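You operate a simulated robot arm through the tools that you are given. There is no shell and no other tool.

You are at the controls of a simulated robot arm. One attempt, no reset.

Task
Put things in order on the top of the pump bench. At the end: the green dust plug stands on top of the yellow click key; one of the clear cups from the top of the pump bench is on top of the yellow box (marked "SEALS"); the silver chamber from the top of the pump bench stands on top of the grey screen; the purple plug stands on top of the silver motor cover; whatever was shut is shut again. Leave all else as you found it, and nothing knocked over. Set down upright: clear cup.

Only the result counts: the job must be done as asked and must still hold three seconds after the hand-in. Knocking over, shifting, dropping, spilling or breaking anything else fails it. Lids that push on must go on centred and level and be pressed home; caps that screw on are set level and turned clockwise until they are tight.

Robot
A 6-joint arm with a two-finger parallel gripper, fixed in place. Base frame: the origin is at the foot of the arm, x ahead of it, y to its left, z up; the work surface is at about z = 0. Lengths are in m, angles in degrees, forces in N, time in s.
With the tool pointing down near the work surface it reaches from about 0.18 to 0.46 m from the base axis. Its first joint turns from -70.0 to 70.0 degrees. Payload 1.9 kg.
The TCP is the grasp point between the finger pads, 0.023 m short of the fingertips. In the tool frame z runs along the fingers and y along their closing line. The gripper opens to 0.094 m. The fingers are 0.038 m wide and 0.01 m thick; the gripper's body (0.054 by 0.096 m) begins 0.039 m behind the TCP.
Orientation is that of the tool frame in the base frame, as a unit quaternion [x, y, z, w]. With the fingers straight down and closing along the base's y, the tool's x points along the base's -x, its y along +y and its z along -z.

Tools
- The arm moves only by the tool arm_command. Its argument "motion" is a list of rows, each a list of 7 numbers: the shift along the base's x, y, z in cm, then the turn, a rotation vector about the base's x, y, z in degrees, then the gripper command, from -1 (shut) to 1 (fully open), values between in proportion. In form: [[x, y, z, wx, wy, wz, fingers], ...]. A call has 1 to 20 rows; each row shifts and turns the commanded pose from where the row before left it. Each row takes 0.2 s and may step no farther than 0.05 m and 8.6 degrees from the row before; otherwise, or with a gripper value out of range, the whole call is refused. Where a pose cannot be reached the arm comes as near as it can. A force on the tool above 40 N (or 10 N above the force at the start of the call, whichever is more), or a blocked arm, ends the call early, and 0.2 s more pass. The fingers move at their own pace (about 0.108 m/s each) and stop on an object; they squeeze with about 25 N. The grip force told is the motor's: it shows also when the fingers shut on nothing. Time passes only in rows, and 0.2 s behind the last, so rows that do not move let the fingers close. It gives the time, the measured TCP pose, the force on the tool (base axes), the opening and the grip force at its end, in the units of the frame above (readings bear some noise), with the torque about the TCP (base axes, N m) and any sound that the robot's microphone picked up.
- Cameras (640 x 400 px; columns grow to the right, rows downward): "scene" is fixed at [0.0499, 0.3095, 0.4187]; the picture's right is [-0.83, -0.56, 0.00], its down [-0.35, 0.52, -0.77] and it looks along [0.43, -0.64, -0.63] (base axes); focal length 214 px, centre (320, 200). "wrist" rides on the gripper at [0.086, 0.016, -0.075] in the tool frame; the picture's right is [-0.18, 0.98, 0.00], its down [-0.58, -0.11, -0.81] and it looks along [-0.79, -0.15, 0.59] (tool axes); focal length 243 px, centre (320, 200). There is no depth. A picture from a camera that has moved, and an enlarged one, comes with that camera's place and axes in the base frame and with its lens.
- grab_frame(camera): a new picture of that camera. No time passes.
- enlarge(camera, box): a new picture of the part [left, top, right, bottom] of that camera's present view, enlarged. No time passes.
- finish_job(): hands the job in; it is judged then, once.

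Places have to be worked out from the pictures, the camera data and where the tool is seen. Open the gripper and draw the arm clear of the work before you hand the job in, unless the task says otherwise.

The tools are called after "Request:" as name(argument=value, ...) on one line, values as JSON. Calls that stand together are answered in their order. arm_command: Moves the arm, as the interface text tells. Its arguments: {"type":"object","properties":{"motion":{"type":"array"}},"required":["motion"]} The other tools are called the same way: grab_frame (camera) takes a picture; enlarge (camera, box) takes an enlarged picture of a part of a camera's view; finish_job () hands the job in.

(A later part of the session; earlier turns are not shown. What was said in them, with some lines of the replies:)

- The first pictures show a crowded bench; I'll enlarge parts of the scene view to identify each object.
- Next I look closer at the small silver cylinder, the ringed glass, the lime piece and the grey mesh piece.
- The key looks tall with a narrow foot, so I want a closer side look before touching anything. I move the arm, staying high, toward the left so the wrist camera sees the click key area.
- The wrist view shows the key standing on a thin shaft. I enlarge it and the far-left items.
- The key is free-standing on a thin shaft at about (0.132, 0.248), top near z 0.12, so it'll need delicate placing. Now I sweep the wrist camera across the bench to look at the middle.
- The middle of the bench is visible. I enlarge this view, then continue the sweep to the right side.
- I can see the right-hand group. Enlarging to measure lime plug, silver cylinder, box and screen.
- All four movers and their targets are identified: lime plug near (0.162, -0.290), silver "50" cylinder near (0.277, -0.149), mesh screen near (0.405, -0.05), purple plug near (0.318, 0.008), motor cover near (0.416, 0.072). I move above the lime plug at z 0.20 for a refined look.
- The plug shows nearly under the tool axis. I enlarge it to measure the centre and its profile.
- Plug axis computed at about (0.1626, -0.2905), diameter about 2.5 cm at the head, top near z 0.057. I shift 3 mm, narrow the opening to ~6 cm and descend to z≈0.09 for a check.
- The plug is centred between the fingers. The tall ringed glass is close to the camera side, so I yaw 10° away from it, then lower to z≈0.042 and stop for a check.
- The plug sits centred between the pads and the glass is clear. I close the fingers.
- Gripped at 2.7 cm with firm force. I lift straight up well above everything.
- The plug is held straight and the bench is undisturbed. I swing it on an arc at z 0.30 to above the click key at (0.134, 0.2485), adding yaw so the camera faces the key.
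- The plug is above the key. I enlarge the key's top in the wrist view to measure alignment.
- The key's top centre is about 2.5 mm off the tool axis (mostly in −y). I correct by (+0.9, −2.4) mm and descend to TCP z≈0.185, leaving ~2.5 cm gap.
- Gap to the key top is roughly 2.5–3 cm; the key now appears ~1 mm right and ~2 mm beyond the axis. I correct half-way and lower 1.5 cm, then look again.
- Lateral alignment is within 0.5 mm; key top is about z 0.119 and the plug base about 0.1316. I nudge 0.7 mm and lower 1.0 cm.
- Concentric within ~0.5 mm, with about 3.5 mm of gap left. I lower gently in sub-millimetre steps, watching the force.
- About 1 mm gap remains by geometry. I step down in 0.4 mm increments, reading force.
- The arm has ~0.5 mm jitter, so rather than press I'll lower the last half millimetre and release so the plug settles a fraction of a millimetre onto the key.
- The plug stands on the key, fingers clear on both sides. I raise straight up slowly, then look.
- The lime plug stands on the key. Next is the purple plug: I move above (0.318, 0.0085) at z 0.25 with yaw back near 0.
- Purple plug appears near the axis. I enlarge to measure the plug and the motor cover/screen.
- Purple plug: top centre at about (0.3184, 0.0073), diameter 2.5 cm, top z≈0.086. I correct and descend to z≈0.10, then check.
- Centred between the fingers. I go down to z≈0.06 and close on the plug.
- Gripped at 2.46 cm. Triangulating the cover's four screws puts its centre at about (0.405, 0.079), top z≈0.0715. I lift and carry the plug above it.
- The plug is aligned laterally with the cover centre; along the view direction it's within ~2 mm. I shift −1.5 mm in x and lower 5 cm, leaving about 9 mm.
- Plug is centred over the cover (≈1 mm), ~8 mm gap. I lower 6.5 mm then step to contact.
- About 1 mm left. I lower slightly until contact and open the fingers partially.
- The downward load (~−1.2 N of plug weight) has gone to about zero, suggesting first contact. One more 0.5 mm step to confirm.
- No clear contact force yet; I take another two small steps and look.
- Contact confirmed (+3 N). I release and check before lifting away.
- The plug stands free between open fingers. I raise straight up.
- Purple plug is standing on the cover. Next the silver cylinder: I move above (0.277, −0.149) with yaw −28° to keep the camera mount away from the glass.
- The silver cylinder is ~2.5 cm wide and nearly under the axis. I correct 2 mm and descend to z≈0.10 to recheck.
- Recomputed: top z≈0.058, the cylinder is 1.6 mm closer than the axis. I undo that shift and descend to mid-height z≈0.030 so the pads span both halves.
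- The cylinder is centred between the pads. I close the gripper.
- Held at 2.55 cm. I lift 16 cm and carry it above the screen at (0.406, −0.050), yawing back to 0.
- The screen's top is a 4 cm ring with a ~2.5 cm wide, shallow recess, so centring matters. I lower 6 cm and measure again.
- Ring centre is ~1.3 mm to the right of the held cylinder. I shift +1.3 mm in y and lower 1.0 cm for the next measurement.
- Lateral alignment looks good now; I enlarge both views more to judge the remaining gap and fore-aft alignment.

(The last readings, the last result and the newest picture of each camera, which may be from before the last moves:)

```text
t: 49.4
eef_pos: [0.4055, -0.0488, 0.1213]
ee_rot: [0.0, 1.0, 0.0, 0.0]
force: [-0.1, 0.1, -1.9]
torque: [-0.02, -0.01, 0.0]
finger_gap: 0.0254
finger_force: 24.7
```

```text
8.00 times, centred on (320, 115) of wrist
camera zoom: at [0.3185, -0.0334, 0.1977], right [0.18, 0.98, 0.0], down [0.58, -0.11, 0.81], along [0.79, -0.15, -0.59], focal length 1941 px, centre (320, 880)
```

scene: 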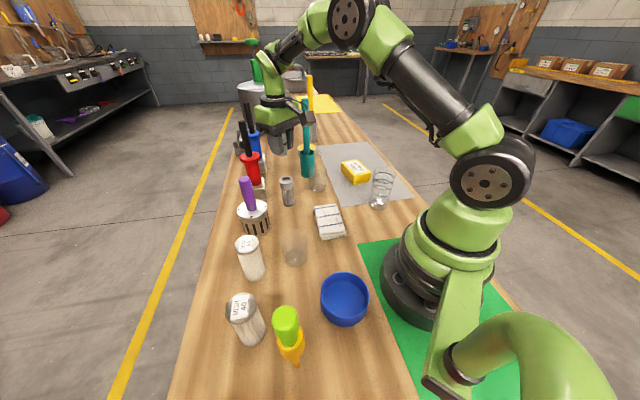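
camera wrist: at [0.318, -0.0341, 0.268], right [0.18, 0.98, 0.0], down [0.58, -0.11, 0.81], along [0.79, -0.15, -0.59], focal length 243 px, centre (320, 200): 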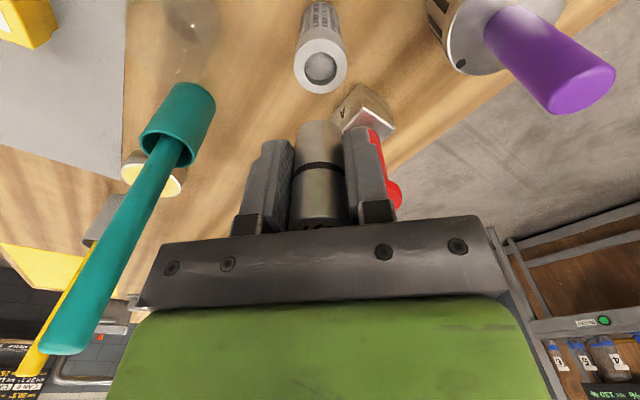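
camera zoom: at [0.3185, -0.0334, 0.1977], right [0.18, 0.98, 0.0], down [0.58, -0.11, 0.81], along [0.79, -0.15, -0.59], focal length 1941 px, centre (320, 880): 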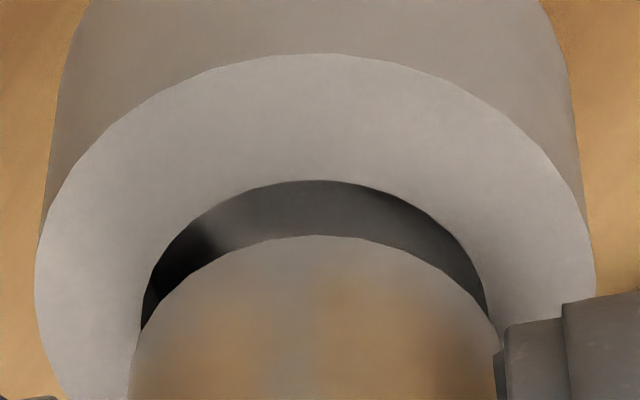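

The scene view gives ring ≈39.4 mm, recess ≈24.2 mm, so the 25.5 mm cylinder will rest on the rim; gap is ~7 mm and it is ~1.4 mm too far in x. I correct and lower 5 mm.

Request:
arm_command(motion=[[-0.14, 0.04, -0.1, 0, 0, 0, -1], [0, 0, -0.2, 0, 0, 0, -1], [0, 0, -0.2, 0, 0, 0, -1], [0, 0, 0, 0, 0, 0, -1], [0, 0, 0, 0, 0, 0, -1], [0, 0, 0, 0, 0, 0, -1]])

Request:
enlarge(camera="scene", box=[276, 165, 308, 190])

Request:
enlarge(camera="wrist", box=[280, 90, 360, 140])

```text
t: 50.8
eef_pos: [0.4044, -0.0484, 0.1174]
ee_rot: [0.0, 1.0, 0.0, 0.001]
force: [-0.6, 0.3, 11.8]
torque: [-0.01, 0.04, -0.03]
finger_gap: 0.0257
finger_force: 25.3
```

```text
16.00 times, centred on (292, 178) of scene
camera zoom: at [0.0499, 0.3095, 0.4187], right [-0.83, -0.56, 0.0], down [-0.35, 0.52, -0.77], along [0.43, -0.64, -0.63], focal length 3432 px, centre (768, 560)
```

zoom: 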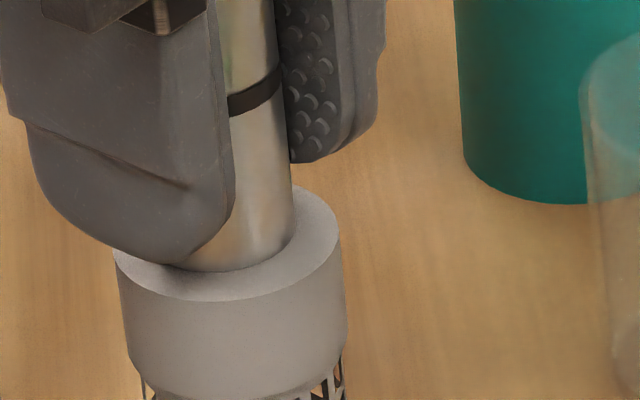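

```text
8.00 times, centred on (320, 115) of wrist
camera zoom: at [0.3169, -0.0324, 0.1926], right [0.18, 0.98, 0.0], down [0.58, -0.11, 0.81], along [0.79, -0.15, -0.59], focal length 1941 px, centre (320, 880)
```

zoom: 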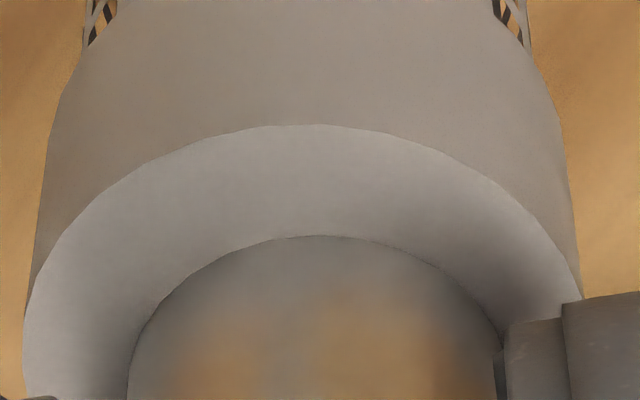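

Contact came at z≈0.1165 (12 N read); the screen hasn't moved. I back up 4 mm, shift (−1.1, −0.4) mm for better centring and re-lower gently.

Request:
arm_command(motion=[[0, 0, 0.2, 0, 0, 0, -1], [0, 0, 0.2, 0, 0, 0, -1], [-0.11, -0.04, 0, 0, 0, 0, -1], [0, 0, 0, 0, 0, 0, -1], [0, 0, 0, 0, 0, 0, -1]])

Request:
enlarge(camera="wrist", box=[280, 90, 360, 140])

Request:
enlarge(camera="scene", box=[276, 165, 308, 190])

```text
t: 52.0
eef_pos: [0.4029, -0.0484, 0.1195]
ee_rot: [0.0, 1.0, 0.0, 0.0]
force: [-0.7, 0.2, -2.5]
torque: [-0.02, 0.0, -0.06]
finger_gap: 0.0259
finger_force: 24.9
```

```text
8.00 times, centred on (320, 115) of wrist
camera zoom: at [0.3161, -0.033, 0.1958], right [0.18, 0.98, 0.0], down [0.58, -0.11, 0.81], along [0.79, -0.15, -0.59], focal length 1941 px, centre (320, 880)
```

zoom: 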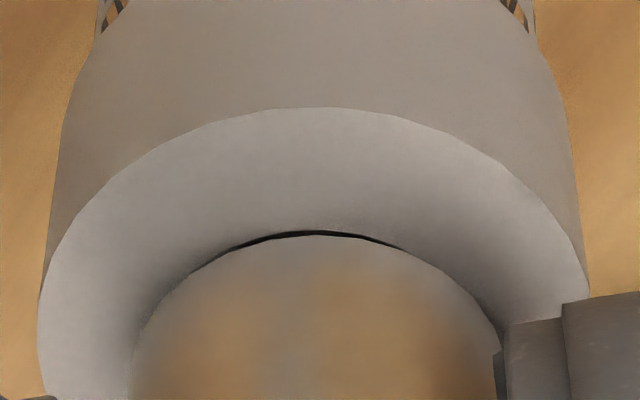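

```text
16.00 times, centred on (292, 178) of scene
camera zoom: at [0.0499, 0.3095, 0.4187], right [-0.83, -0.56, 0.0], down [-0.35, 0.52, -0.77], along [0.43, -0.64, -0.63], focal length 3432 px, centre (768, 560)
```

zoom: 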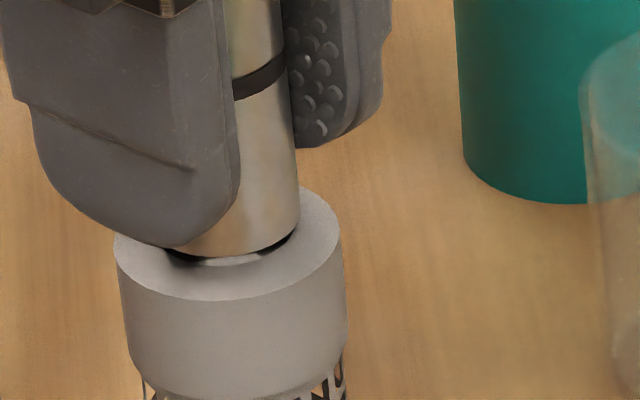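

Now centred on the ring within ~0.3 mm. I lower 2.5 mm then finely to contact.

Request:
arm_command(motion=[[0, 0, -0.15, 0, 0, 0, -1], [0, 0, -0.1, 0, 0, 0, -1], [0, 0, 0, 0, 0, 0, -1], [0, 0, 0, 0, 0, 0, -1]])

Request:
enlarge(camera="wrist", box=[280, 90, 360, 140])

```text
t: 53.0
eef_pos: [0.4021, -0.0499, 0.1175]
ee_rot: [0.001, 1.0, 0.0, 0.0]
force: [0.8, 0.7, -2.7]
torque: [-0.02, 0.02, 0.03]
finger_gap: 0.0258
finger_force: 24.9
```

```text
8.00 times, centred on (320, 115) of wrist
camera zoom: at [0.3157, -0.0331, 0.1932], right [0.18, 0.98, 0.0], down [0.58, -0.11, 0.81], along [0.79, -0.15, -0.59], focal length 1941 px, centre (320, 880)
```

zoom: 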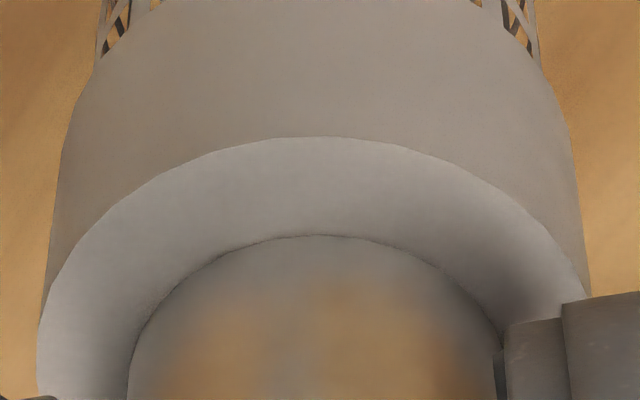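

Near contact and concentric. Small steps until force shows.

Request:
arm_command(motion=[[0, 0, -0.05, 0, 0, 0, -1], [0, 0, 0, 0, 0, 0, -1], [0, 0, -0.04, 0, 0, 0, -1], [0, 0, 0, 0, 0, 0, -1]])

Request:
enlarge(camera="scene", box=[276, 165, 308, 190])

```text
t: 54.0
eef_pos: [0.4033, -0.0496, 0.1169]
ee_rot: [-0.001, 1.0, -0.001, 0.001]
force: [-0.8, 1.0, 5.1]
torque: [0.04, 0.02, 0.0]
finger_gap: 0.0255
finger_force: 25.2
```

```text
16.00 times, centred on (292, 178) of scene
camera zoom: at [0.0499, 0.3095, 0.4187], right [-0.83, -0.56, 0.0], down [-0.35, 0.52, -0.77], along [0.43, -0.64, -0.63], focal length 3432 px, centre (768, 560)
```

zoom: 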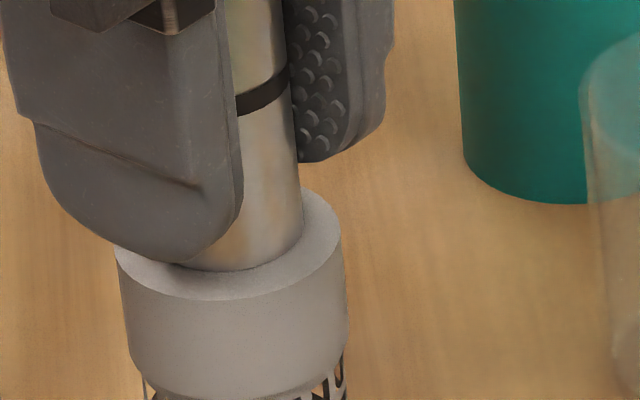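

Contact at 5 N with the cylinder seated on the ring. I ease off slightly and open.

Request:
arm_command(motion=[[0, 0, 0.04, 0, 0, 0, -1], [0, 0, 0, 0, 0, 0, -0.2], [0, 0, 0, 0, 0, 0, -0.1], [0, 0, 0, 0, 0, 0, 0.0]])

Request:
grab_frame(camera="wrist")

Request:
enlarge(camera="scene", box=[265, 140, 325, 206])

```text
t: 55.0
eef_pos: [0.4023, -0.05, 0.1162]
ee_rot: [0.0, 1.0, 0.0, 0.0]
force: [0.0, -0.6, 0.1]
torque: [0.01, -0.03, -0.01]
finger_gap: 0.047
finger_force: 0.0
```

```text
taken
camera wrist: at [0.3159, -0.0333, 0.193], right [0.18, 0.98, 0.0], down [0.58, -0.11, 0.81], along [0.79, -0.15, -0.59], focal length 243 px, centre (320, 200)
```

wrist: 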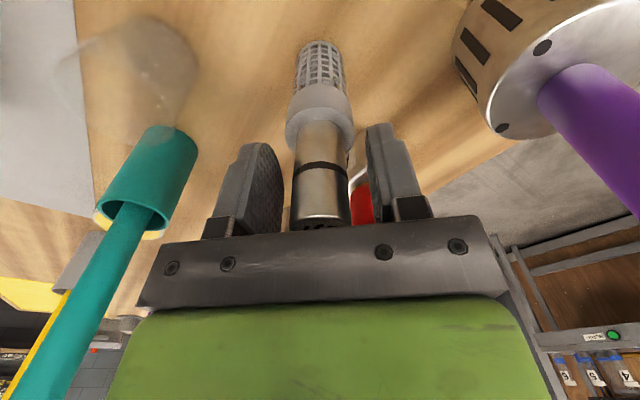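

```text
6.06 times, centred on (295, 173) of scene
camera zoom: at [0.0499, 0.3095, 0.4187], right [-0.83, -0.56, 0.0], down [-0.35, 0.52, -0.77], along [0.43, -0.64, -0.63], focal length 1300 px, centre (472, 364)
```

zoom: 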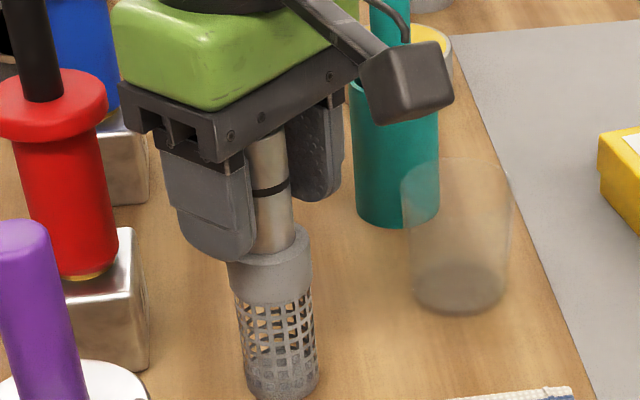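

The cylinder stays upright with fingers open. I raise straight up.

Request:
arm_command(motion=[[0, 0, 0.8, 0, 0, 0, 0.0], [0, 0, 1.5, 0, 0, 0, 0.0], [0, 0, 2.5, 0, 0, 0, 0.0], [0, 0, 4.0, 0, 0, 0, 0.0], [0, 0, 4.0, 0, 0, 0, 0.1], [0, 0, 3.5, 0, 0, 0, 0.1]])

Request:
grab_frame(camera="scene")

Request:
enlarge(camera="scene", box=[230, 130, 350, 260])

```text
t: 56.4
eef_pos: [0.403, -0.0515, 0.2789]
ee_rot: [0.0, 1.0, 0.001, 0.001]
force: [0.0, 1.1, 0.2]
torque: [0.0, 0.0, 0.01]
finger_gap: 0.0518
finger_force: 0.0
```

```text
taken
```

scene: 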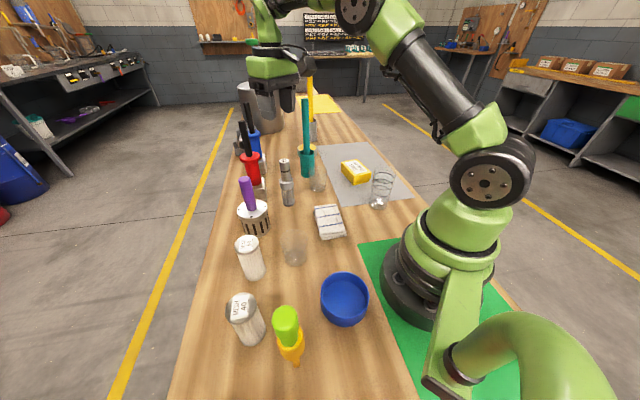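

```text
3.08 times, centred on (290, 195) of scene
camera zoom: at [0.0499, 0.3095, 0.4187], right [-0.83, -0.56, 0.0], down [-0.35, 0.52, -0.77], along [0.43, -0.64, -0.63], focal length 660 px, centre (412, 215)
```

zoom: 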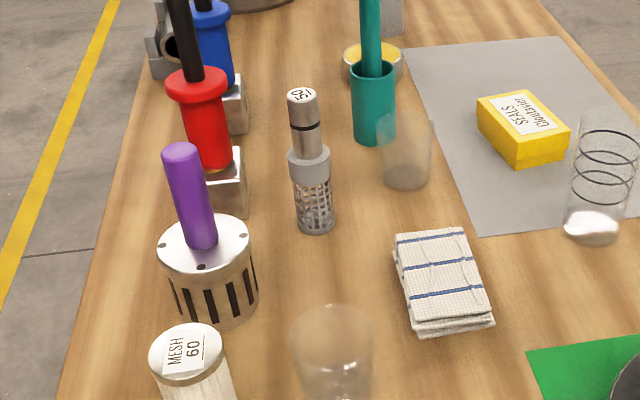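

Silver cylinder is standing on the screen. Now the clear cup near (0.263, 0.096), which has more free room; I move above it with yaw 60° and full opening.

Request:
arm_command(motion=[[-1.76, 1.81, 0, 0, 0, 7.5, 0.1], [-1.76, 1.81, 0, 0, 0, 7.5, 0.5], [-1.76, 1.81, -0.4, 0, 0, 7.5, 1], [-1.76, 1.81, -0.5, 0, 0, 7.5, 1], [-1.76, 1.81, -0.5, 0, 0, 7.5, 1], [-1.76, 1.81, -0.5, 0, 0, 7.5, 1], [-1.76, 1.81, -0.5, 0, 0, 7.5, 1], [-1.76, 1.81, -0.5, 0, 0, 7.5, 1], [0, 0, 0, 0, 0, 0, 1], [0, 0, 0, 0, 0, 0, 1]])

Request:
grab_frame(camera="wrist")

Request:
enlarge(camera="wrist", box=[250, 0, 390, 90])

Request:
enlarge(camera="scene", box=[265, 215, 330, 280])

```text
t: 58.6
eef_pos: [0.2618, 0.0949, 0.2491]
ee_rot: [-0.499, 0.866, 0.001, 0.001]
force: [0.3, 2.0, -0.8]
torque: [-0.03, 0.02, 0.0]
finger_gap: 0.0939
finger_force: 0.2
```

```text
taken
camera wrist: at [0.2044, 0.0288, 0.3256], right [-0.76, 0.65, 0.0], down [0.38, 0.45, 0.81], along [0.52, 0.61, -0.59], focal length 243 px, centre (320, 200)
```

wrist: 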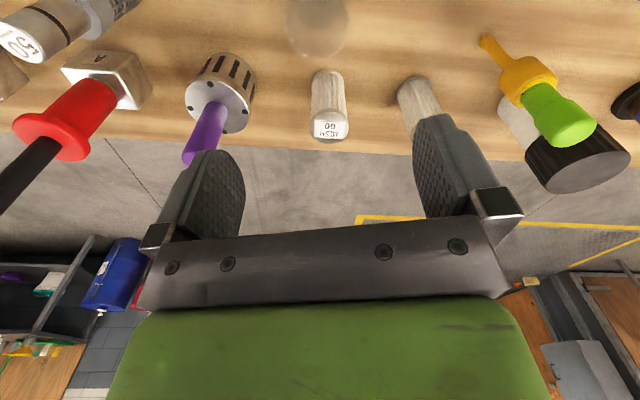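

```text
4.44 times, centred on (320, 45) of wrist
camera zoom: at [0.2044, 0.0288, 0.3256], right [-0.76, 0.65, 0.0], down [0.38, 0.45, 0.81], along [0.52, 0.61, -0.59], focal length 1078 px, centre (320, 889)
```

zoom: 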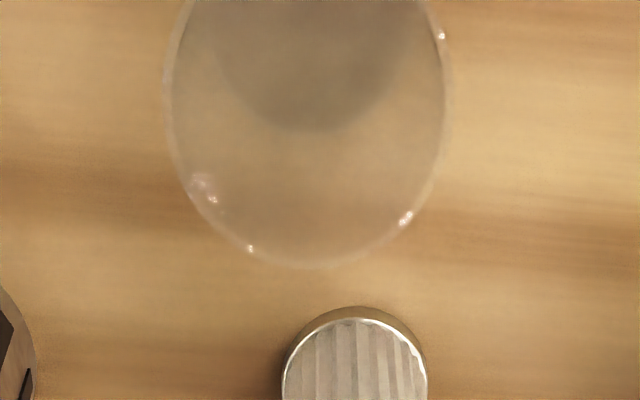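

```text
6.15 times, centred on (298, 248) of scene
camera zoom: at [0.0499, 0.3095, 0.4187], right [-0.83, -0.56, 0.0], down [-0.35, 0.52, -0.77], along [0.43, -0.64, -0.63], focal length 1320 px, centre (458, -92)
```

zoom: 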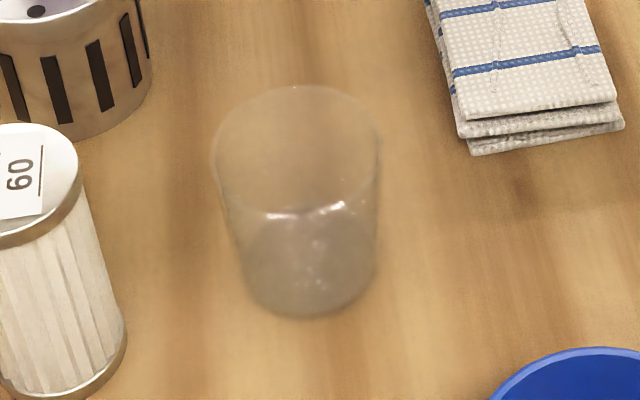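

Cup is upright: rim ~5.8 cm, base ~5.0 cm, height ~6.6 cm, at about (0.262, 0.093). I correct (+0.8, −3.1 mm) and descend to z≈0.115 for a check.

Request:
arm_command(motion=[[0.08, -0.31, -2.0, 0, 0, 0, 1], [0, 0, -4.0, 0, 0, 0, 1], [0, 0, -4.0, 0, 0, 0, 1], [0, 0, -3.5, 0, 0, 0, 1], [0, 0, 0, 0, 0, 0, 1], [0, 0, 0, 0, 0, 0, 1]])

Request:
grab_frame(camera="wrist")

Request:
grab_frame(camera="scene")

Request:
enlarge(camera="wrist", box=[200, 20, 440, 170])

```text
t: 60.0
eef_pos: [0.2622, 0.0929, 0.1153]
ee_rot: [-0.5, 0.866, 0.0, 0.001]
force: [0.7, 0.5, -0.3]
torque: [0.03, -0.01, 0.03]
finger_gap: 0.0941
finger_force: 0.1
```

```text
taken
camera wrist: at [0.2046, 0.0257, 0.1914], right [-0.76, 0.65, 0.0], down [0.39, 0.45, 0.81], along [0.53, 0.61, -0.59], focal length 243 px, centre (320, 200)
```

wrist: 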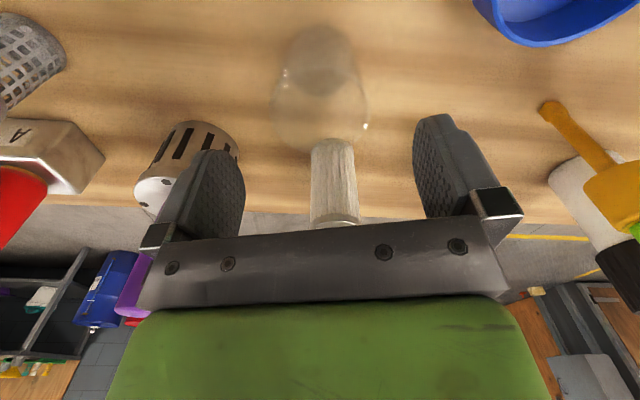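

```text
taken
```

scene: 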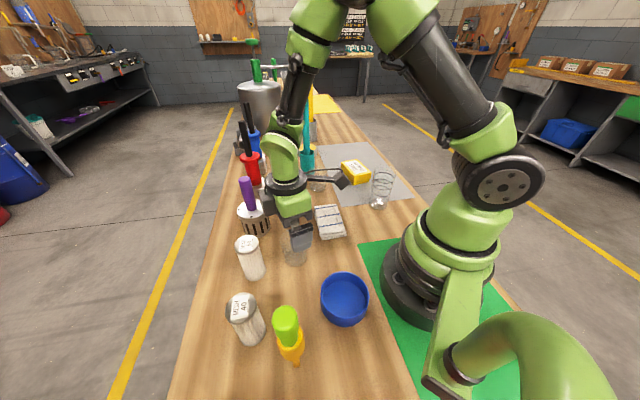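

```text
2.67 times, centred on (320, 95) of wrist
camera zoom: at [0.2046, 0.0257, 0.1914], right [-0.76, 0.65, 0.0], down [0.39, 0.45, 0.81], along [0.53, 0.61, -0.59], focal length 647 px, centre (320, 480)
```

zoom: 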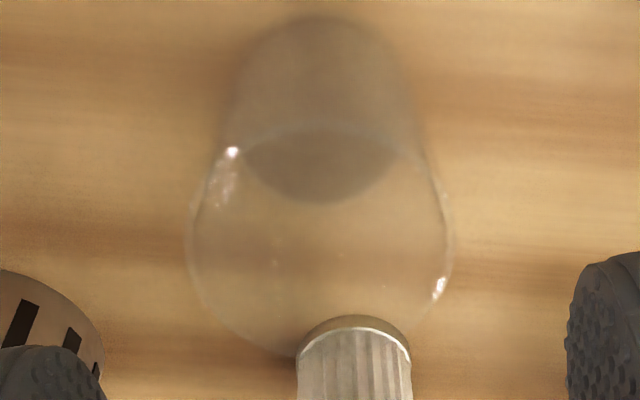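

Cup is centred between the fingers and neighbours are clear. I descend to z≈0.045.

Request:
arm_command(motion=[[-0.1, -0.12, -1.5, 0, 0, 0, 1], [0, 0, -2.5, 0, 0, 0, 1], [0, 0, -2.0, 0, 0, 0, 1], [0, 0, -1.0, 0, 0, 0, 1], [0, 0, 0, 0, 0, 0, 1]])

Request:
grab_frame(camera="wrist")

Request:
enlarge(camera="scene", box=[235, 190, 345, 280])

```text
t: 61.2
eef_pos: [0.2604, 0.0907, 0.0446]
ee_rot: [-0.5, 0.866, 0.0, 0.001]
force: [-0.4, 0.5, 0.1]
torque: [0.0, -0.01, 0.02]
finger_gap: 0.0941
finger_force: 0.0
```

```text
taken
camera wrist: at [0.2033, 0.0243, 0.1226], right [-0.76, 0.65, 0.0], down [0.39, 0.45, 0.81], along [0.53, 0.61, -0.59], focal length 243 px, centre (320, 200)
```

wrist: 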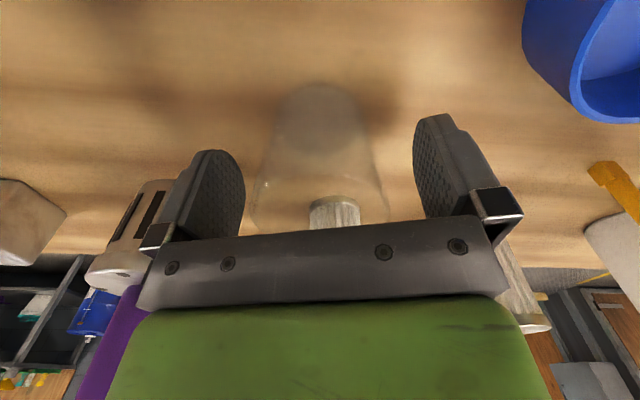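

```text
4.44 times, centred on (290, 235) of scene
camera zoom: at [0.0499, 0.3095, 0.4187], right [-0.83, -0.56, 0.0], down [-0.35, 0.52, -0.77], along [0.43, -0.64, -0.63], focal length 953 px, centre (453, 44)
```

zoom: 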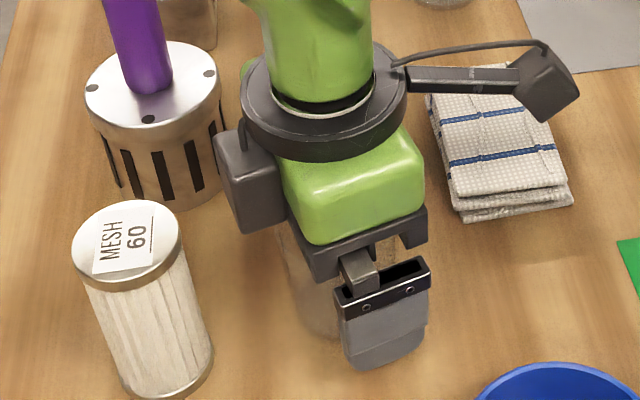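

Fingers straddle the cup. I close in steps, watching the grip force.

Request:
arm_command(motion=[[0, 0, 0, 0, 0, 0, 0.6], [0, 0, 0, 0, 0, 0, 0.35], [0, 0, 0, 0, 0, 0, 0.2], [0, 0, 0, 0, 0, 0, 0.15], [0, 0, 0, 0, 0, 0, 0.15]])

Request:
grab_frame(camera="wrist")

```text
t: 62.4
eef_pos: [0.2606, 0.091, 0.0457]
ee_rot: [-0.5, 0.866, 0.0, 0.001]
force: [0.6, -0.2, -0.4]
torque: [0.01, 0.01, -0.02]
finger_gap: 0.0584
finger_force: 25.7
```

```text
taken
camera wrist: at [0.2032, 0.0243, 0.1228], right [-0.76, 0.65, 0.0], down [0.39, 0.45, 0.81], along [0.52, 0.61, -0.59], focal length 243 px, centre (320, 200)
```

wrist: 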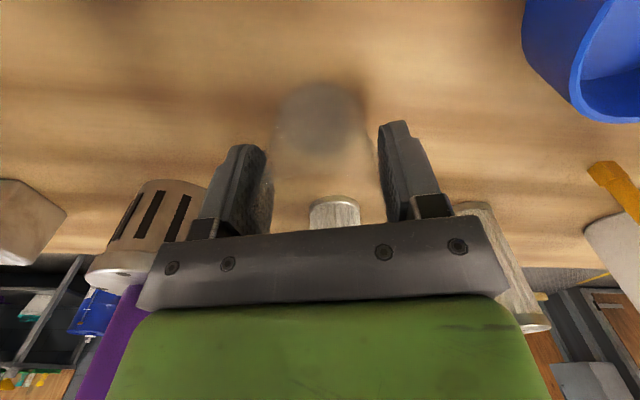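

Cup gripped at 5.84 cm. I lift it slowly, then higher, and check it hangs straight.

Request:
arm_command(motion=[[0, 0, 0.4, 0, 0, 0, 0.0], [0, 0, 1.0, 0, 0, 0, 0.0], [0, 0, 2.0, 0, 0, 0, 0.0], [0, 0, 3.5, 0, 0, 0, 0.0], [0, 0, 4.2, 0, 0, 0, 0.0], [0, 0, 4.2, 0, 0, 0, 0.0], [0, 0, 4.2, 0, 0, 0, 0.0]])

Request:
grab_frame(camera="wrist")

Request:
grab_frame(camera="scene")

```text
t: 64.0
eef_pos: [0.26, 0.0889, 0.2404]
ee_rot: [-0.5, 0.866, 0.001, 0.0]
force: [0.5, 0.5, -0.6]
torque: [0.01, -0.02, 0.01]
finger_gap: 0.0587
finger_force: 24.7
```

```text
taken
camera wrist: at [0.202, 0.021, 0.3171], right [-0.76, 0.65, 0.0], down [0.39, 0.45, 0.81], along [0.52, 0.61, -0.59], focal length 243 px, centre (320, 200)
```

wrist: 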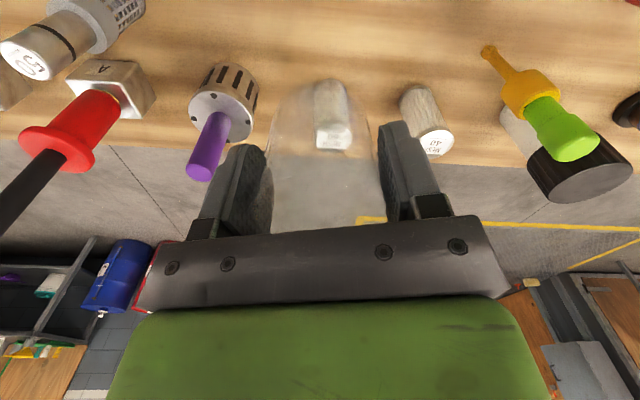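

```text
taken
```

scene: 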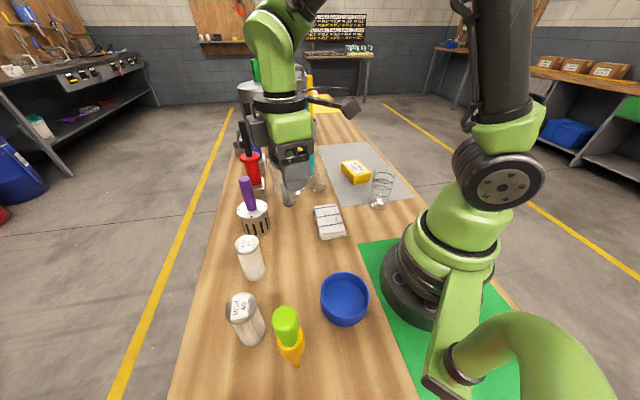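

The cup hangs straight and nothing else moved. I carry it toward the box at about (0.303, −0.289), turning yaw to −45°.

Request:
arm_command(motion=[[0.29, -2.72, 1.0, 0, 0, -7.5, 0.0], [0.29, -2.72, 0, 0, 0, -7.5, 0.0], [0.29, -2.72, 0, 0, 0, -7.5, 0.0], [0.29, -2.72, 0, 0, 0, -7.5, 0.0], [0.29, -2.72, 0, 0, 0, -7.5, 0.0], [0.29, -2.72, 0, 0, 0, -7.5, 0.0], [0.29, -2.72, 0, 0, 0, -7.5, 0.0], [0.29, -2.72, 0, 0, 0, -7.5, 0.0], [0.29, -2.72, 0, 0, 0, -7.5, 0.0], [0.29, -2.72, 0, 0, 0, -7.5, 0.0], [0.29, -2.72, 0, 0, 0, -7.5, 0.0], [0.29, -2.72, 0, 0, 0, -7.5, 0.0], [0.29, -2.72, 0, 0, 0, -7.5, 0.0], [0.29, -2.72, 0, 0, 0, -7.5, 0.0], [0, 0, 0, 0, 0, 0, 0.0], [0, 0, 0, 0, 0, 0, 0.0]])

Request:
grab_frame(camera="wrist")

Request:
grab_frame(camera="scene")

Request:
enlarge(camera="wrist", box=[240, 0, 400, 100])

```text
t: 67.4
eef_pos: [0.3037, -0.292, 0.2508]
ee_rot: [0.384, 0.923, 0.0, 0.0]
force: [-0.4, 0.2, 0.8]
torque: [-0.03, -0.02, 0.0]
finger_gap: 0.0587
finger_force: 24.9
```

```text
taken
camera wrist: at [0.2531, -0.2182, 0.3269], right [0.83, 0.56, 0.0], down [0.33, -0.49, 0.81], along [0.46, -0.67, -0.59], focal length 243 px, centre (320, 200)
```

wrist: 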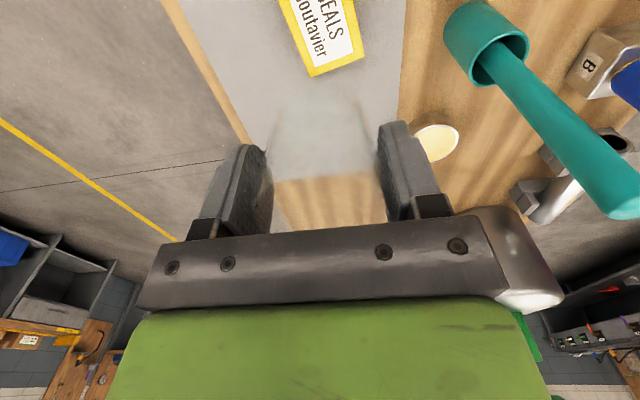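

```text
taken
```

scene: 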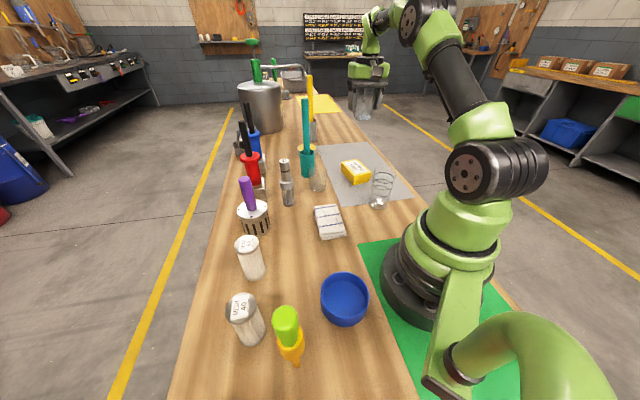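

```text
4.00 times, centred on (320, 50) of wrist
camera zoom: at [0.2531, -0.2182, 0.3269], right [0.83, 0.56, 0.0], down [0.33, -0.49, 0.81], along [0.46, -0.67, -0.59], focal length 970 px, centre (320, 800)
```

zoom: 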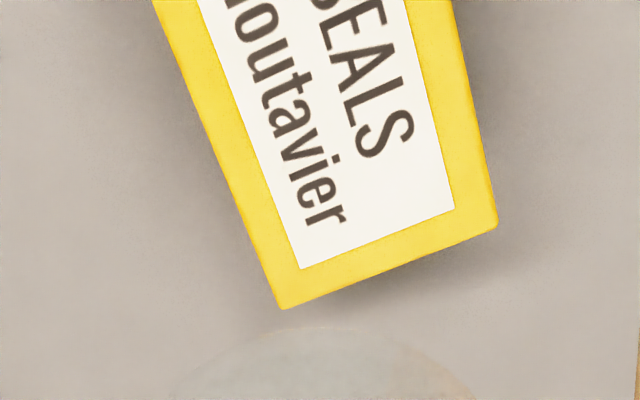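

Box top edges in this view give its centre at about (0.306, −0.2915), top z≈0.035, long axis at −35°. I shift (+2, +1) mm and lower to z≈0.14 to check alignment.

Request:
arm_command(motion=[[0.2, 0.1, -1.5, 0, 0, 0, 0.0], [0, 0, -3.0, 0, 0, 0, 0.0], [0, 0, -3.5, 0, 0, 0, 0.0], [0, 0, -3.0, 0, 0, 0, 0.0], [0, 0, 0, 0, 0, 0, 0.0], [0, 0, 0, 0, 0, 0, 0.0]])

Request:
grab_frame(camera="wrist")

Request:
enlarge(camera="wrist", box=[210, 0, 430, 137])

Request:
enlarge(camera="scene", box=[310, 100, 420, 210])

```text
t: 68.8
eef_pos: [0.3044, -0.2881, 0.1404]
ee_rot: [0.383, 0.924, 0.0, 0.001]
force: [-0.2, -0.3, -0.7]
torque: [-0.02, 0.01, 0.02]
finger_gap: 0.0584
finger_force: 24.9
```

```text
taken
camera wrist: at [0.2548, -0.2157, 0.2168], right [0.83, 0.56, 0.0], down [0.33, -0.49, 0.81], along [0.46, -0.67, -0.59], focal length 243 px, centre (320, 200)
```

wrist: 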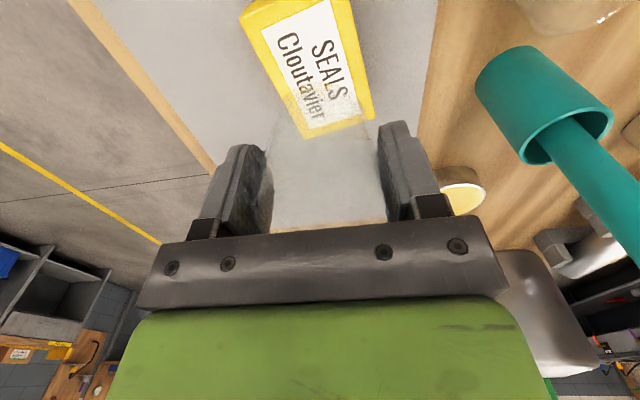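

```text
2.91 times, centred on (320, 68) of wrist
camera zoom: at [0.2548, -0.2157, 0.2168], right [0.83, 0.56, 0.0], down [0.33, -0.49, 0.81], along [0.46, -0.67, -0.59], focal length 706 px, centre (320, 582)
```

zoom: 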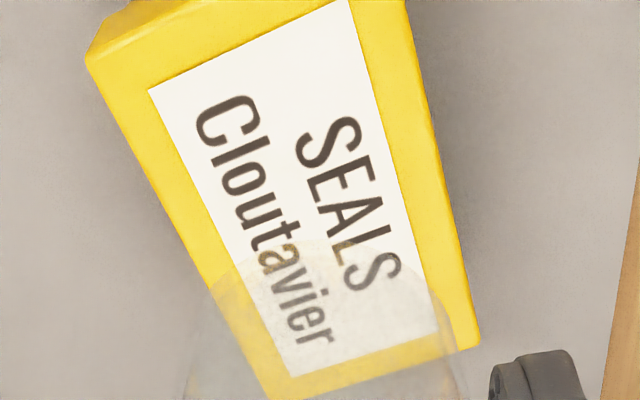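

```text
3.64 times, centred on (365, 155) of scene
camera zoom: at [0.0499, 0.3095, 0.4187], right [-0.83, -0.56, 0.0], down [-0.35, 0.52, -0.77], along [0.43, -0.64, -0.63], focal length 780 px, centre (156, 364)
```

zoom: 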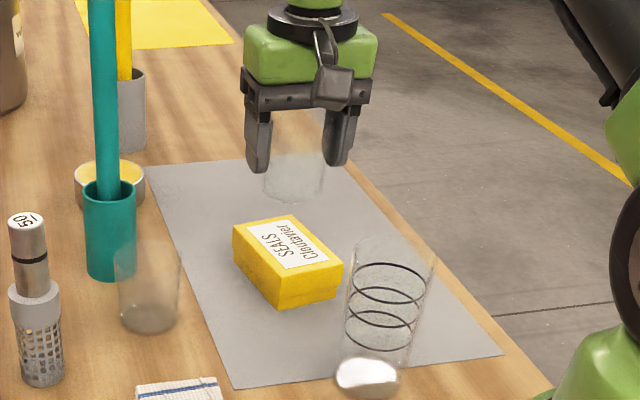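

Box centre refined to (0.306, −0.2925); the cup is ~2.3 mm short in −y. I shift −2.2 mm in y and lower to z≈0.095.

Request:
arm_command(motion=[[0, -0.22, -1.0, 0, 0, 0, 0.0], [0, 0, -1.5, 0, 0, 0, 0.0], [0, 0, -1.2, 0, 0, 0, 0.0], [0, 0, -0.8, 0, 0, 0, 0.0], [0, 0, 0, 0, 0, 0, 0.0], [0, 0, 0, 0, 0, 0, 0.0]])

Request:
enlarge(camera="wrist", box=[200, 10, 440, 160])

Request:
enlarge(camera="scene", box=[320, 120, 400, 200])

```text
t: 70.2
eef_pos: [0.3056, -0.2891, 0.0947]
ee_rot: [0.382, 0.924, 0.0, 0.001]
force: [-0.4, 0.3, -0.3]
torque: [0.0, 0.0, -0.02]
finger_gap: 0.0587
finger_force: 25.0
```

```text
2.67 times, centred on (320, 85) of wrist
camera zoom: at [0.2553, -0.2181, 0.1716], right [0.83, 0.56, 0.0], down [0.33, -0.49, 0.81], along [0.46, -0.67, -0.59], focal length 647 px, centre (320, 507)
```

zoom: 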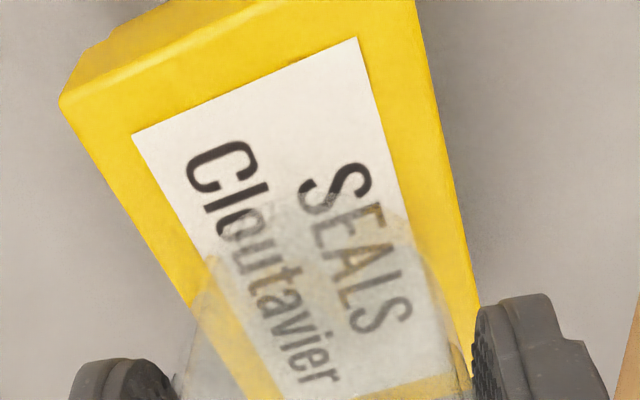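

```text
5.00 times, centred on (360, 160) of scene
camera zoom: at [0.0499, 0.3095, 0.4187], right [-0.83, -0.56, 0.0], down [-0.35, 0.52, -0.77], along [0.43, -0.64, -0.63], focal length 1072 px, centre (120, 400)
```

zoom: 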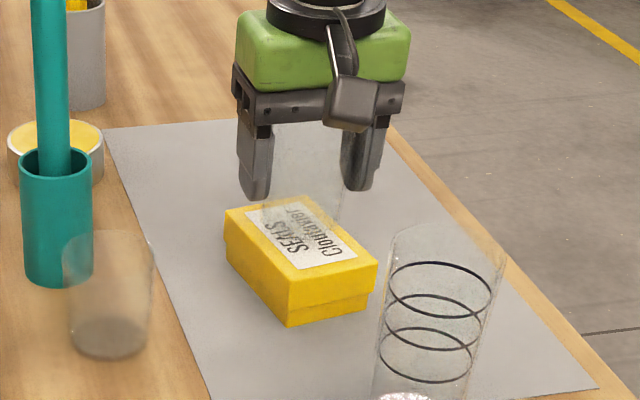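

Cup is centred over the box within ~1 mm with ~14 mm gap. I lower 10 mm, then go finely.

Request:
arm_command(motion=[[0, 0, -0.5, 0, 0, 0, 0.0], [0, 0, -0.5, 0, 0, 0, 0.0], [0, 0, 0, 0, 0, 0, 0.0], [0, 0, 0, 0, 0, 0, 0.0]])

Request:
enlarge(camera="wrist", box=[200, 10, 440, 160])

Request:
enlarge(camera="scene", box=[330, 140, 390, 190])

```text
t: 71.2
eef_pos: [0.3062, -0.2898, 0.0855]
ee_rot: [0.383, 0.924, -0.001, 0.002]
force: [-2.4, 0.5, 19.1]
torque: [0.09, 0.02, 0.0]
finger_gap: 0.0586
finger_force: 25.5
```

```text
2.67 times, centred on (320, 85) of wrist
camera zoom: at [0.2552, -0.2183, 0.1619], right [0.83, 0.56, 0.0], down [0.33, -0.49, 0.81], along [0.46, -0.67, -0.59], focal length 647 px, centre (320, 507)
```

zoom: 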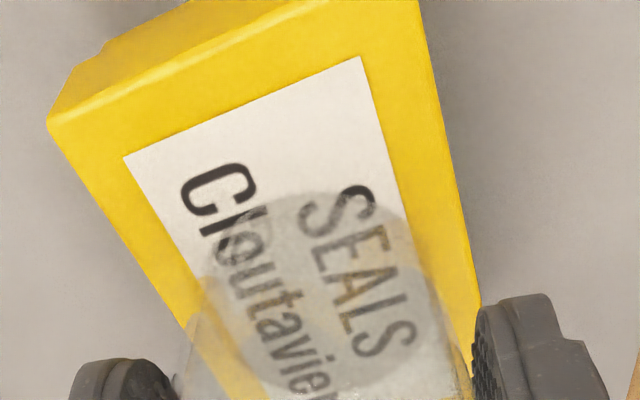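

```text
8.00 times, centred on (360, 165) of scene
camera zoom: at [0.0499, 0.3095, 0.4186], right [-0.83, -0.56, 0.0], down [-0.35, 0.52, -0.77], along [0.43, -0.64, -0.63], focal length 1716 px, centre (0, 480)
```

zoom: 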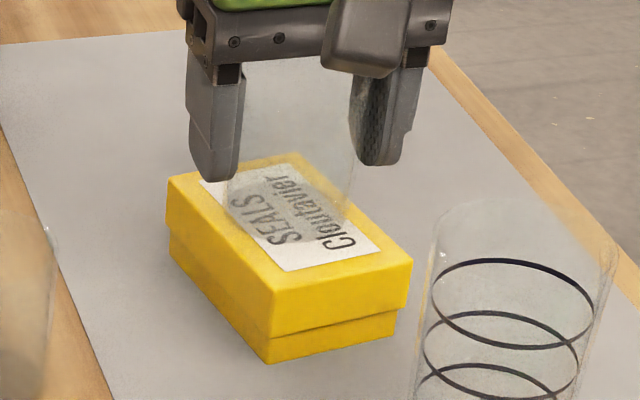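

Contact came earlier than expected: 19 N at z 0.0855, so the box top is ~0.0415. In-image the cup base is centred across the box's width. I ease up 1.5 mm to unload before releasing.

Request:
arm_command(motion=[[0, 0, 0.08, 0, 0, 0, 0.0], [0, 0, 0.06, 0, 0, 0, 0.0], [0, 0, 0, 0, 0, 0, 0.0], [0, 0, 0, 0, 0, 0, 0.0]])

Request:
enlarge(camera="scene", box=[330, 140, 390, 190])

```text
t: 72.2
eef_pos: [0.3039, -0.2903, 0.0872]
ee_rot: [0.383, 0.924, 0.001, 0.0]
force: [0.2, 0.7, -0.4]
torque: [-0.03, 0.02, 0.02]
finger_gap: 0.0587
finger_force: 25.0
```

```text
8.00 times, centred on (360, 165) of scene
camera zoom: at [0.0499, 0.3095, 0.4187], right [-0.83, -0.56, 0.0], down [-0.35, 0.52, -0.77], along [0.43, -0.64, -0.63], focal length 1716 px, centre (0, 480)
```

zoom: 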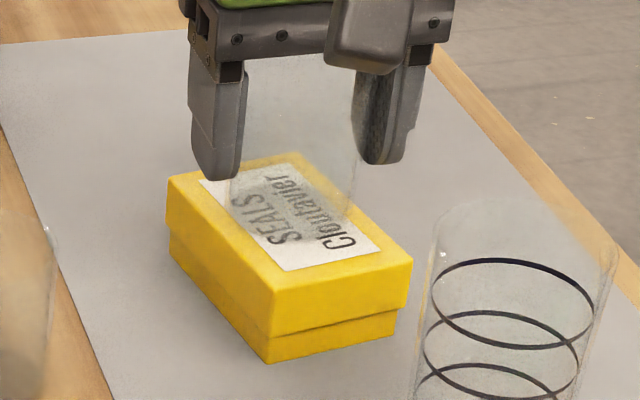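

The box hasn't moved and load is ~0. I lower 0.4 mm and open the fingers in a controlled way.

Request:
arm_command(motion=[[0, 0, -0.04, 0, 0, 0, 0.0], [0, 0, 0, 0, 0, 0, 0.0], [0, 0, 0, 0, 0, 0, 0.35], [0, 0, 0, 0, 0, 0, 0.5], [0, 0, 0, 0, 0, 0, 0.7]])

Request:
grab_frame(camera="wrist")

Request:
enlarge(camera="scene", box=[330, 130, 390, 190])

```text
t: 73.4
eef_pos: [0.3051, -0.2901, 0.0872]
ee_rot: [0.382, 0.924, 0.0, 0.0]
force: [-0.4, 0.2, -0.1]
torque: [-0.03, 0.0, -0.02]
finger_gap: 0.0796
finger_force: 0.0
```

```text
taken
camera wrist: at [0.254, -0.2182, 0.1631], right [0.83, 0.56, 0.0], down [0.33, -0.49, 0.81], along [0.46, -0.67, -0.59], focal length 243 px, centre (320, 200)
```

wrist: 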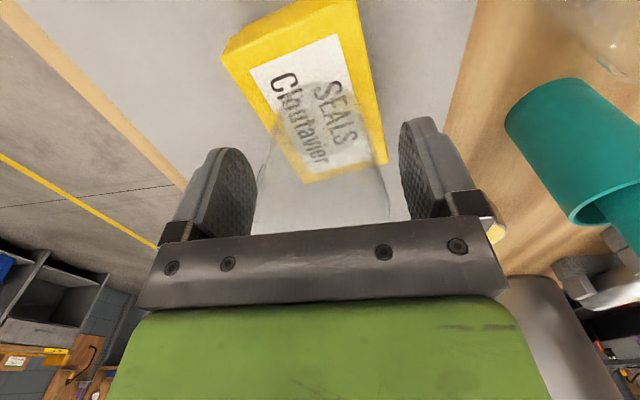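

```text
6.67 times, centred on (360, 160) of scene
camera zoom: at [0.0499, 0.3095, 0.4187], right [-0.83, -0.56, 0.0], down [-0.35, 0.52, -0.77], along [0.43, -0.64, -0.63], focal length 1430 px, centre (53, 467)
```

zoom: 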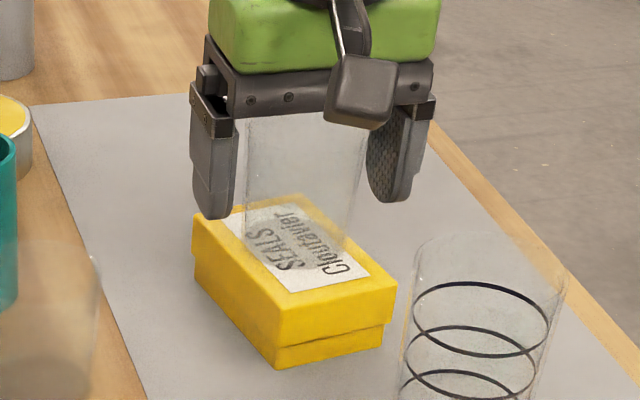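

The cup stands on the box with ~1 cm clearance on each side. I raise straight up.

Request:
arm_command(motion=[[0, 0, 0.8, 0, 0, 0, 0.8], [0, 0, 1.5, 0, 0, 0, 0.9], [0, 0, 2.5, 0, 0, 0, 0.9], [0, 0, 4.0, 0, 0, 0, 0.9], [0, 0, 4.0, 0, 0, 0, 0.9], [0, 0, 4.0, 0, 0, 0, 0.9], [0, 0, 3.0, 0, 0, 0, 0.9], [0, 0, 0, 0, 0, 0, 0.9]])

Request:
grab_frame(camera="wrist")

Request:
grab_frame(camera="scene")

Request:
enlarge(camera="scene", box=[310, 130, 420, 215])

```text
t: 75.2
eef_pos: [0.3058, -0.2899, 0.2864]
ee_rot: [0.384, 0.924, -0.001, 0.001]
force: [0.5, -0.4, -0.6]
torque: [-0.02, 0.02, -0.04]
finger_gap: 0.0892
finger_force: 0.1
```

```text
taken
camera wrist: at [0.2545, -0.2168, 0.3612], right [0.83, 0.56, 0.0], down [0.33, -0.49, 0.81], along [0.46, -0.67, -0.59], focal length 243 px, centre (320, 200)
```

wrist: 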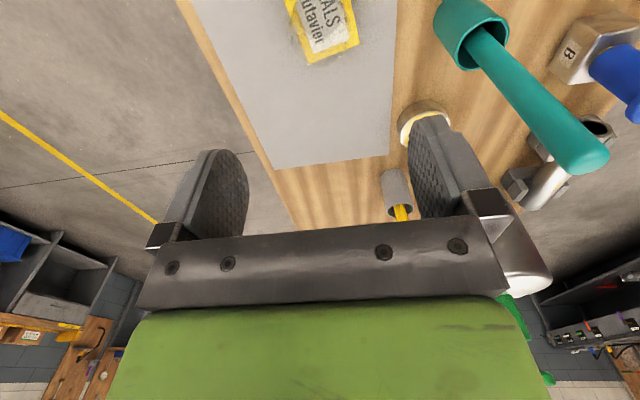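

```text
taken
```

scene: 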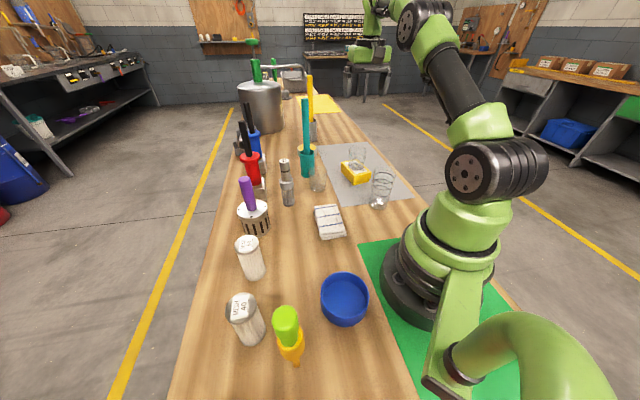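

```text
4.71 times, centred on (365, 172) of scene
camera zoom: at [0.0499, 0.3095, 0.4187], right [-0.83, -0.56, 0.0], down [-0.35, 0.52, -0.77], along [0.43, -0.64, -0.63], focal length 1009 px, centre (108, 329)
```

zoom: 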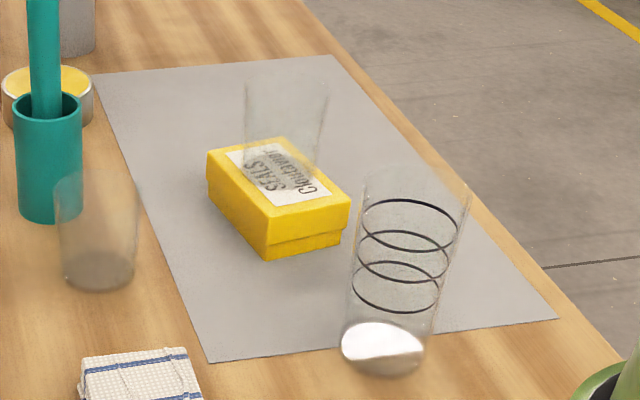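

The cup stands upright on the box. I retreat the arm high toward its start area and then do a final visual check.

Request:
arm_command(motion=[[-0.3, 0.5, 1.5, 0, 0, 5, 0.9], [-0.7, 3.4, 0.8, 0, 0, 5, 0.9], [-0.7, 3.4, 0.5, 0, 0, 5, 0.9], [-0.7, 3.4, 0.4, 0, 0, 5, 0.9], [-0.7, 3.4, 0.4, 0, 0, 5, 0.9], [-0.7, 3.4, 0.4, 0, 0, 5, 0.9], [-0.7, 3.4, 0, 0, 0, 5, 0.9], [-0.7, 3.4, 0, 0, 0, 5, 0.9], [-0.7, 3.0, 0, 0, 0, 5, 0.9], [0, 0, 0, 0, 0, 0, 0.9]])

Request:
grab_frame(camera="scene")

Request:
enlarge(camera="scene", box=[220, 130, 420, 255])

Request:
enlarge(camera="scene", box=[210, 225, 400, 385])

Request:
grab_frame(camera="wrist")

```text
t: 77.4
eef_pos: [0.2451, -0.0189, 0.3259]
ee_rot: [0.0, 1.0, 0.001, 0.0]
force: [-0.3, 0.1, 0.1]
torque: [-0.01, -0.01, -0.01]
finger_gap: 0.0893
finger_force: 0.0
```

```text
taken
```

scene: 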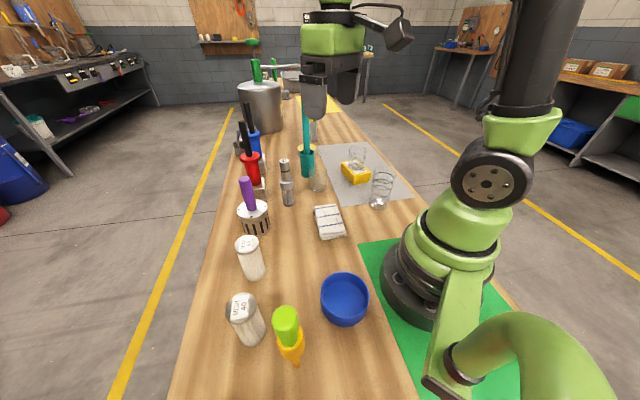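

```text
3.20 times, centred on (320, 192) of scene
camera zoom: at [0.0499, 0.3095, 0.4187], right [-0.83, -0.56, 0.0], down [-0.35, 0.52, -0.77], along [0.43, -0.64, -0.63], focal length 686 px, centre (320, 224)
```

zoom: 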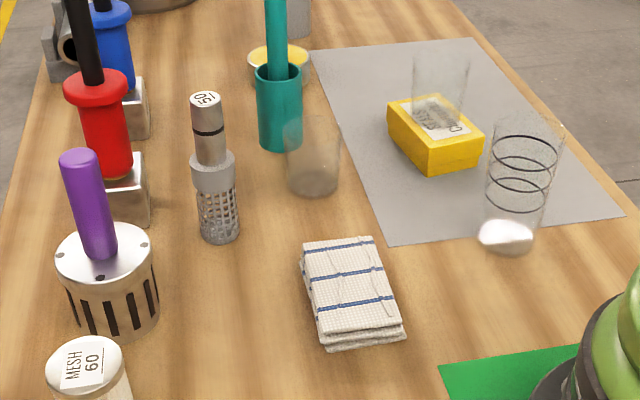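

```text
2.50 times, centred on (305, 305) of scene
camera zoom: at [0.0499, 0.3095, 0.4187], right [-0.83, -0.56, 0.0], down [-0.35, 0.52, -0.77], along [0.43, -0.64, -0.63], focal length 536 px, centre (358, -62)
```

zoom: 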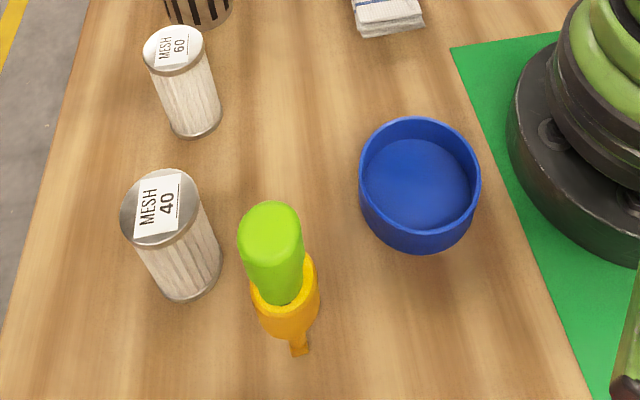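

```text
taken
camera wrist: at [0.1578, -0.0023, 0.4016], right [0.18, 0.98, 0.0], down [0.58, -0.11, 0.81], along [0.79, -0.15, -0.59], focal length 243 px, centre (320, 200)
```

wrist: 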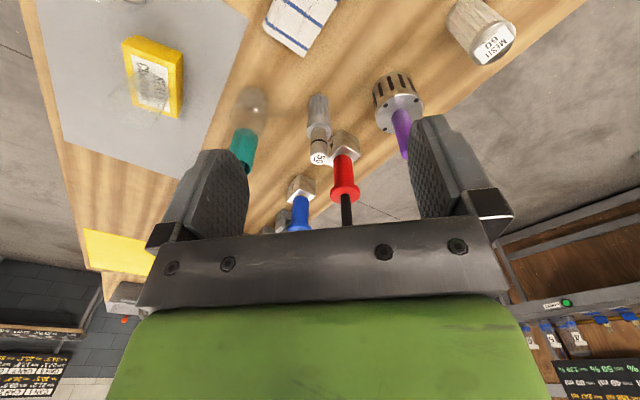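

All four pieces stand where asked: the lime plug on the key, the cup on the SEALS box, the silver cylinder on the mesh screen and the purple plug on the motor cover. Everything else looks unmoved, the gripper is open and the arm is clear, so I hand the job in.

Request:
finish_job()

```text
The job is handed in.
```

I finished all four placements and handed the job in; the verdict has not come back. In the last pictures every stack was standing upright.

- **Green dust plug:** it stands on top of the yellow click key (the one marked "4 Nm").
- **Clear cup:** one cup stands upright on the yellow "SEALS" box. It sits about 4 mm towards the box's far end but is well inside the edges.
- **Silver chamber:** it stands on the rim of the grey mesh screen. I took the chamber to be the small silver cylinder marked "50", since nothing on the bench was labelled as a chamber.
- **Purple plug:** it stands on the silver motor cover.

I opened nothing, so nothing needed shutting again. Two pieces touched down harder than planned: the cup pressed the box at about 19 N and the cylinder pressed the screen at about 12 N. I backed off each time, and neither the box nor the screen moved. Nothing else looks shifted, the gripper is open and the arm is clear of the work.
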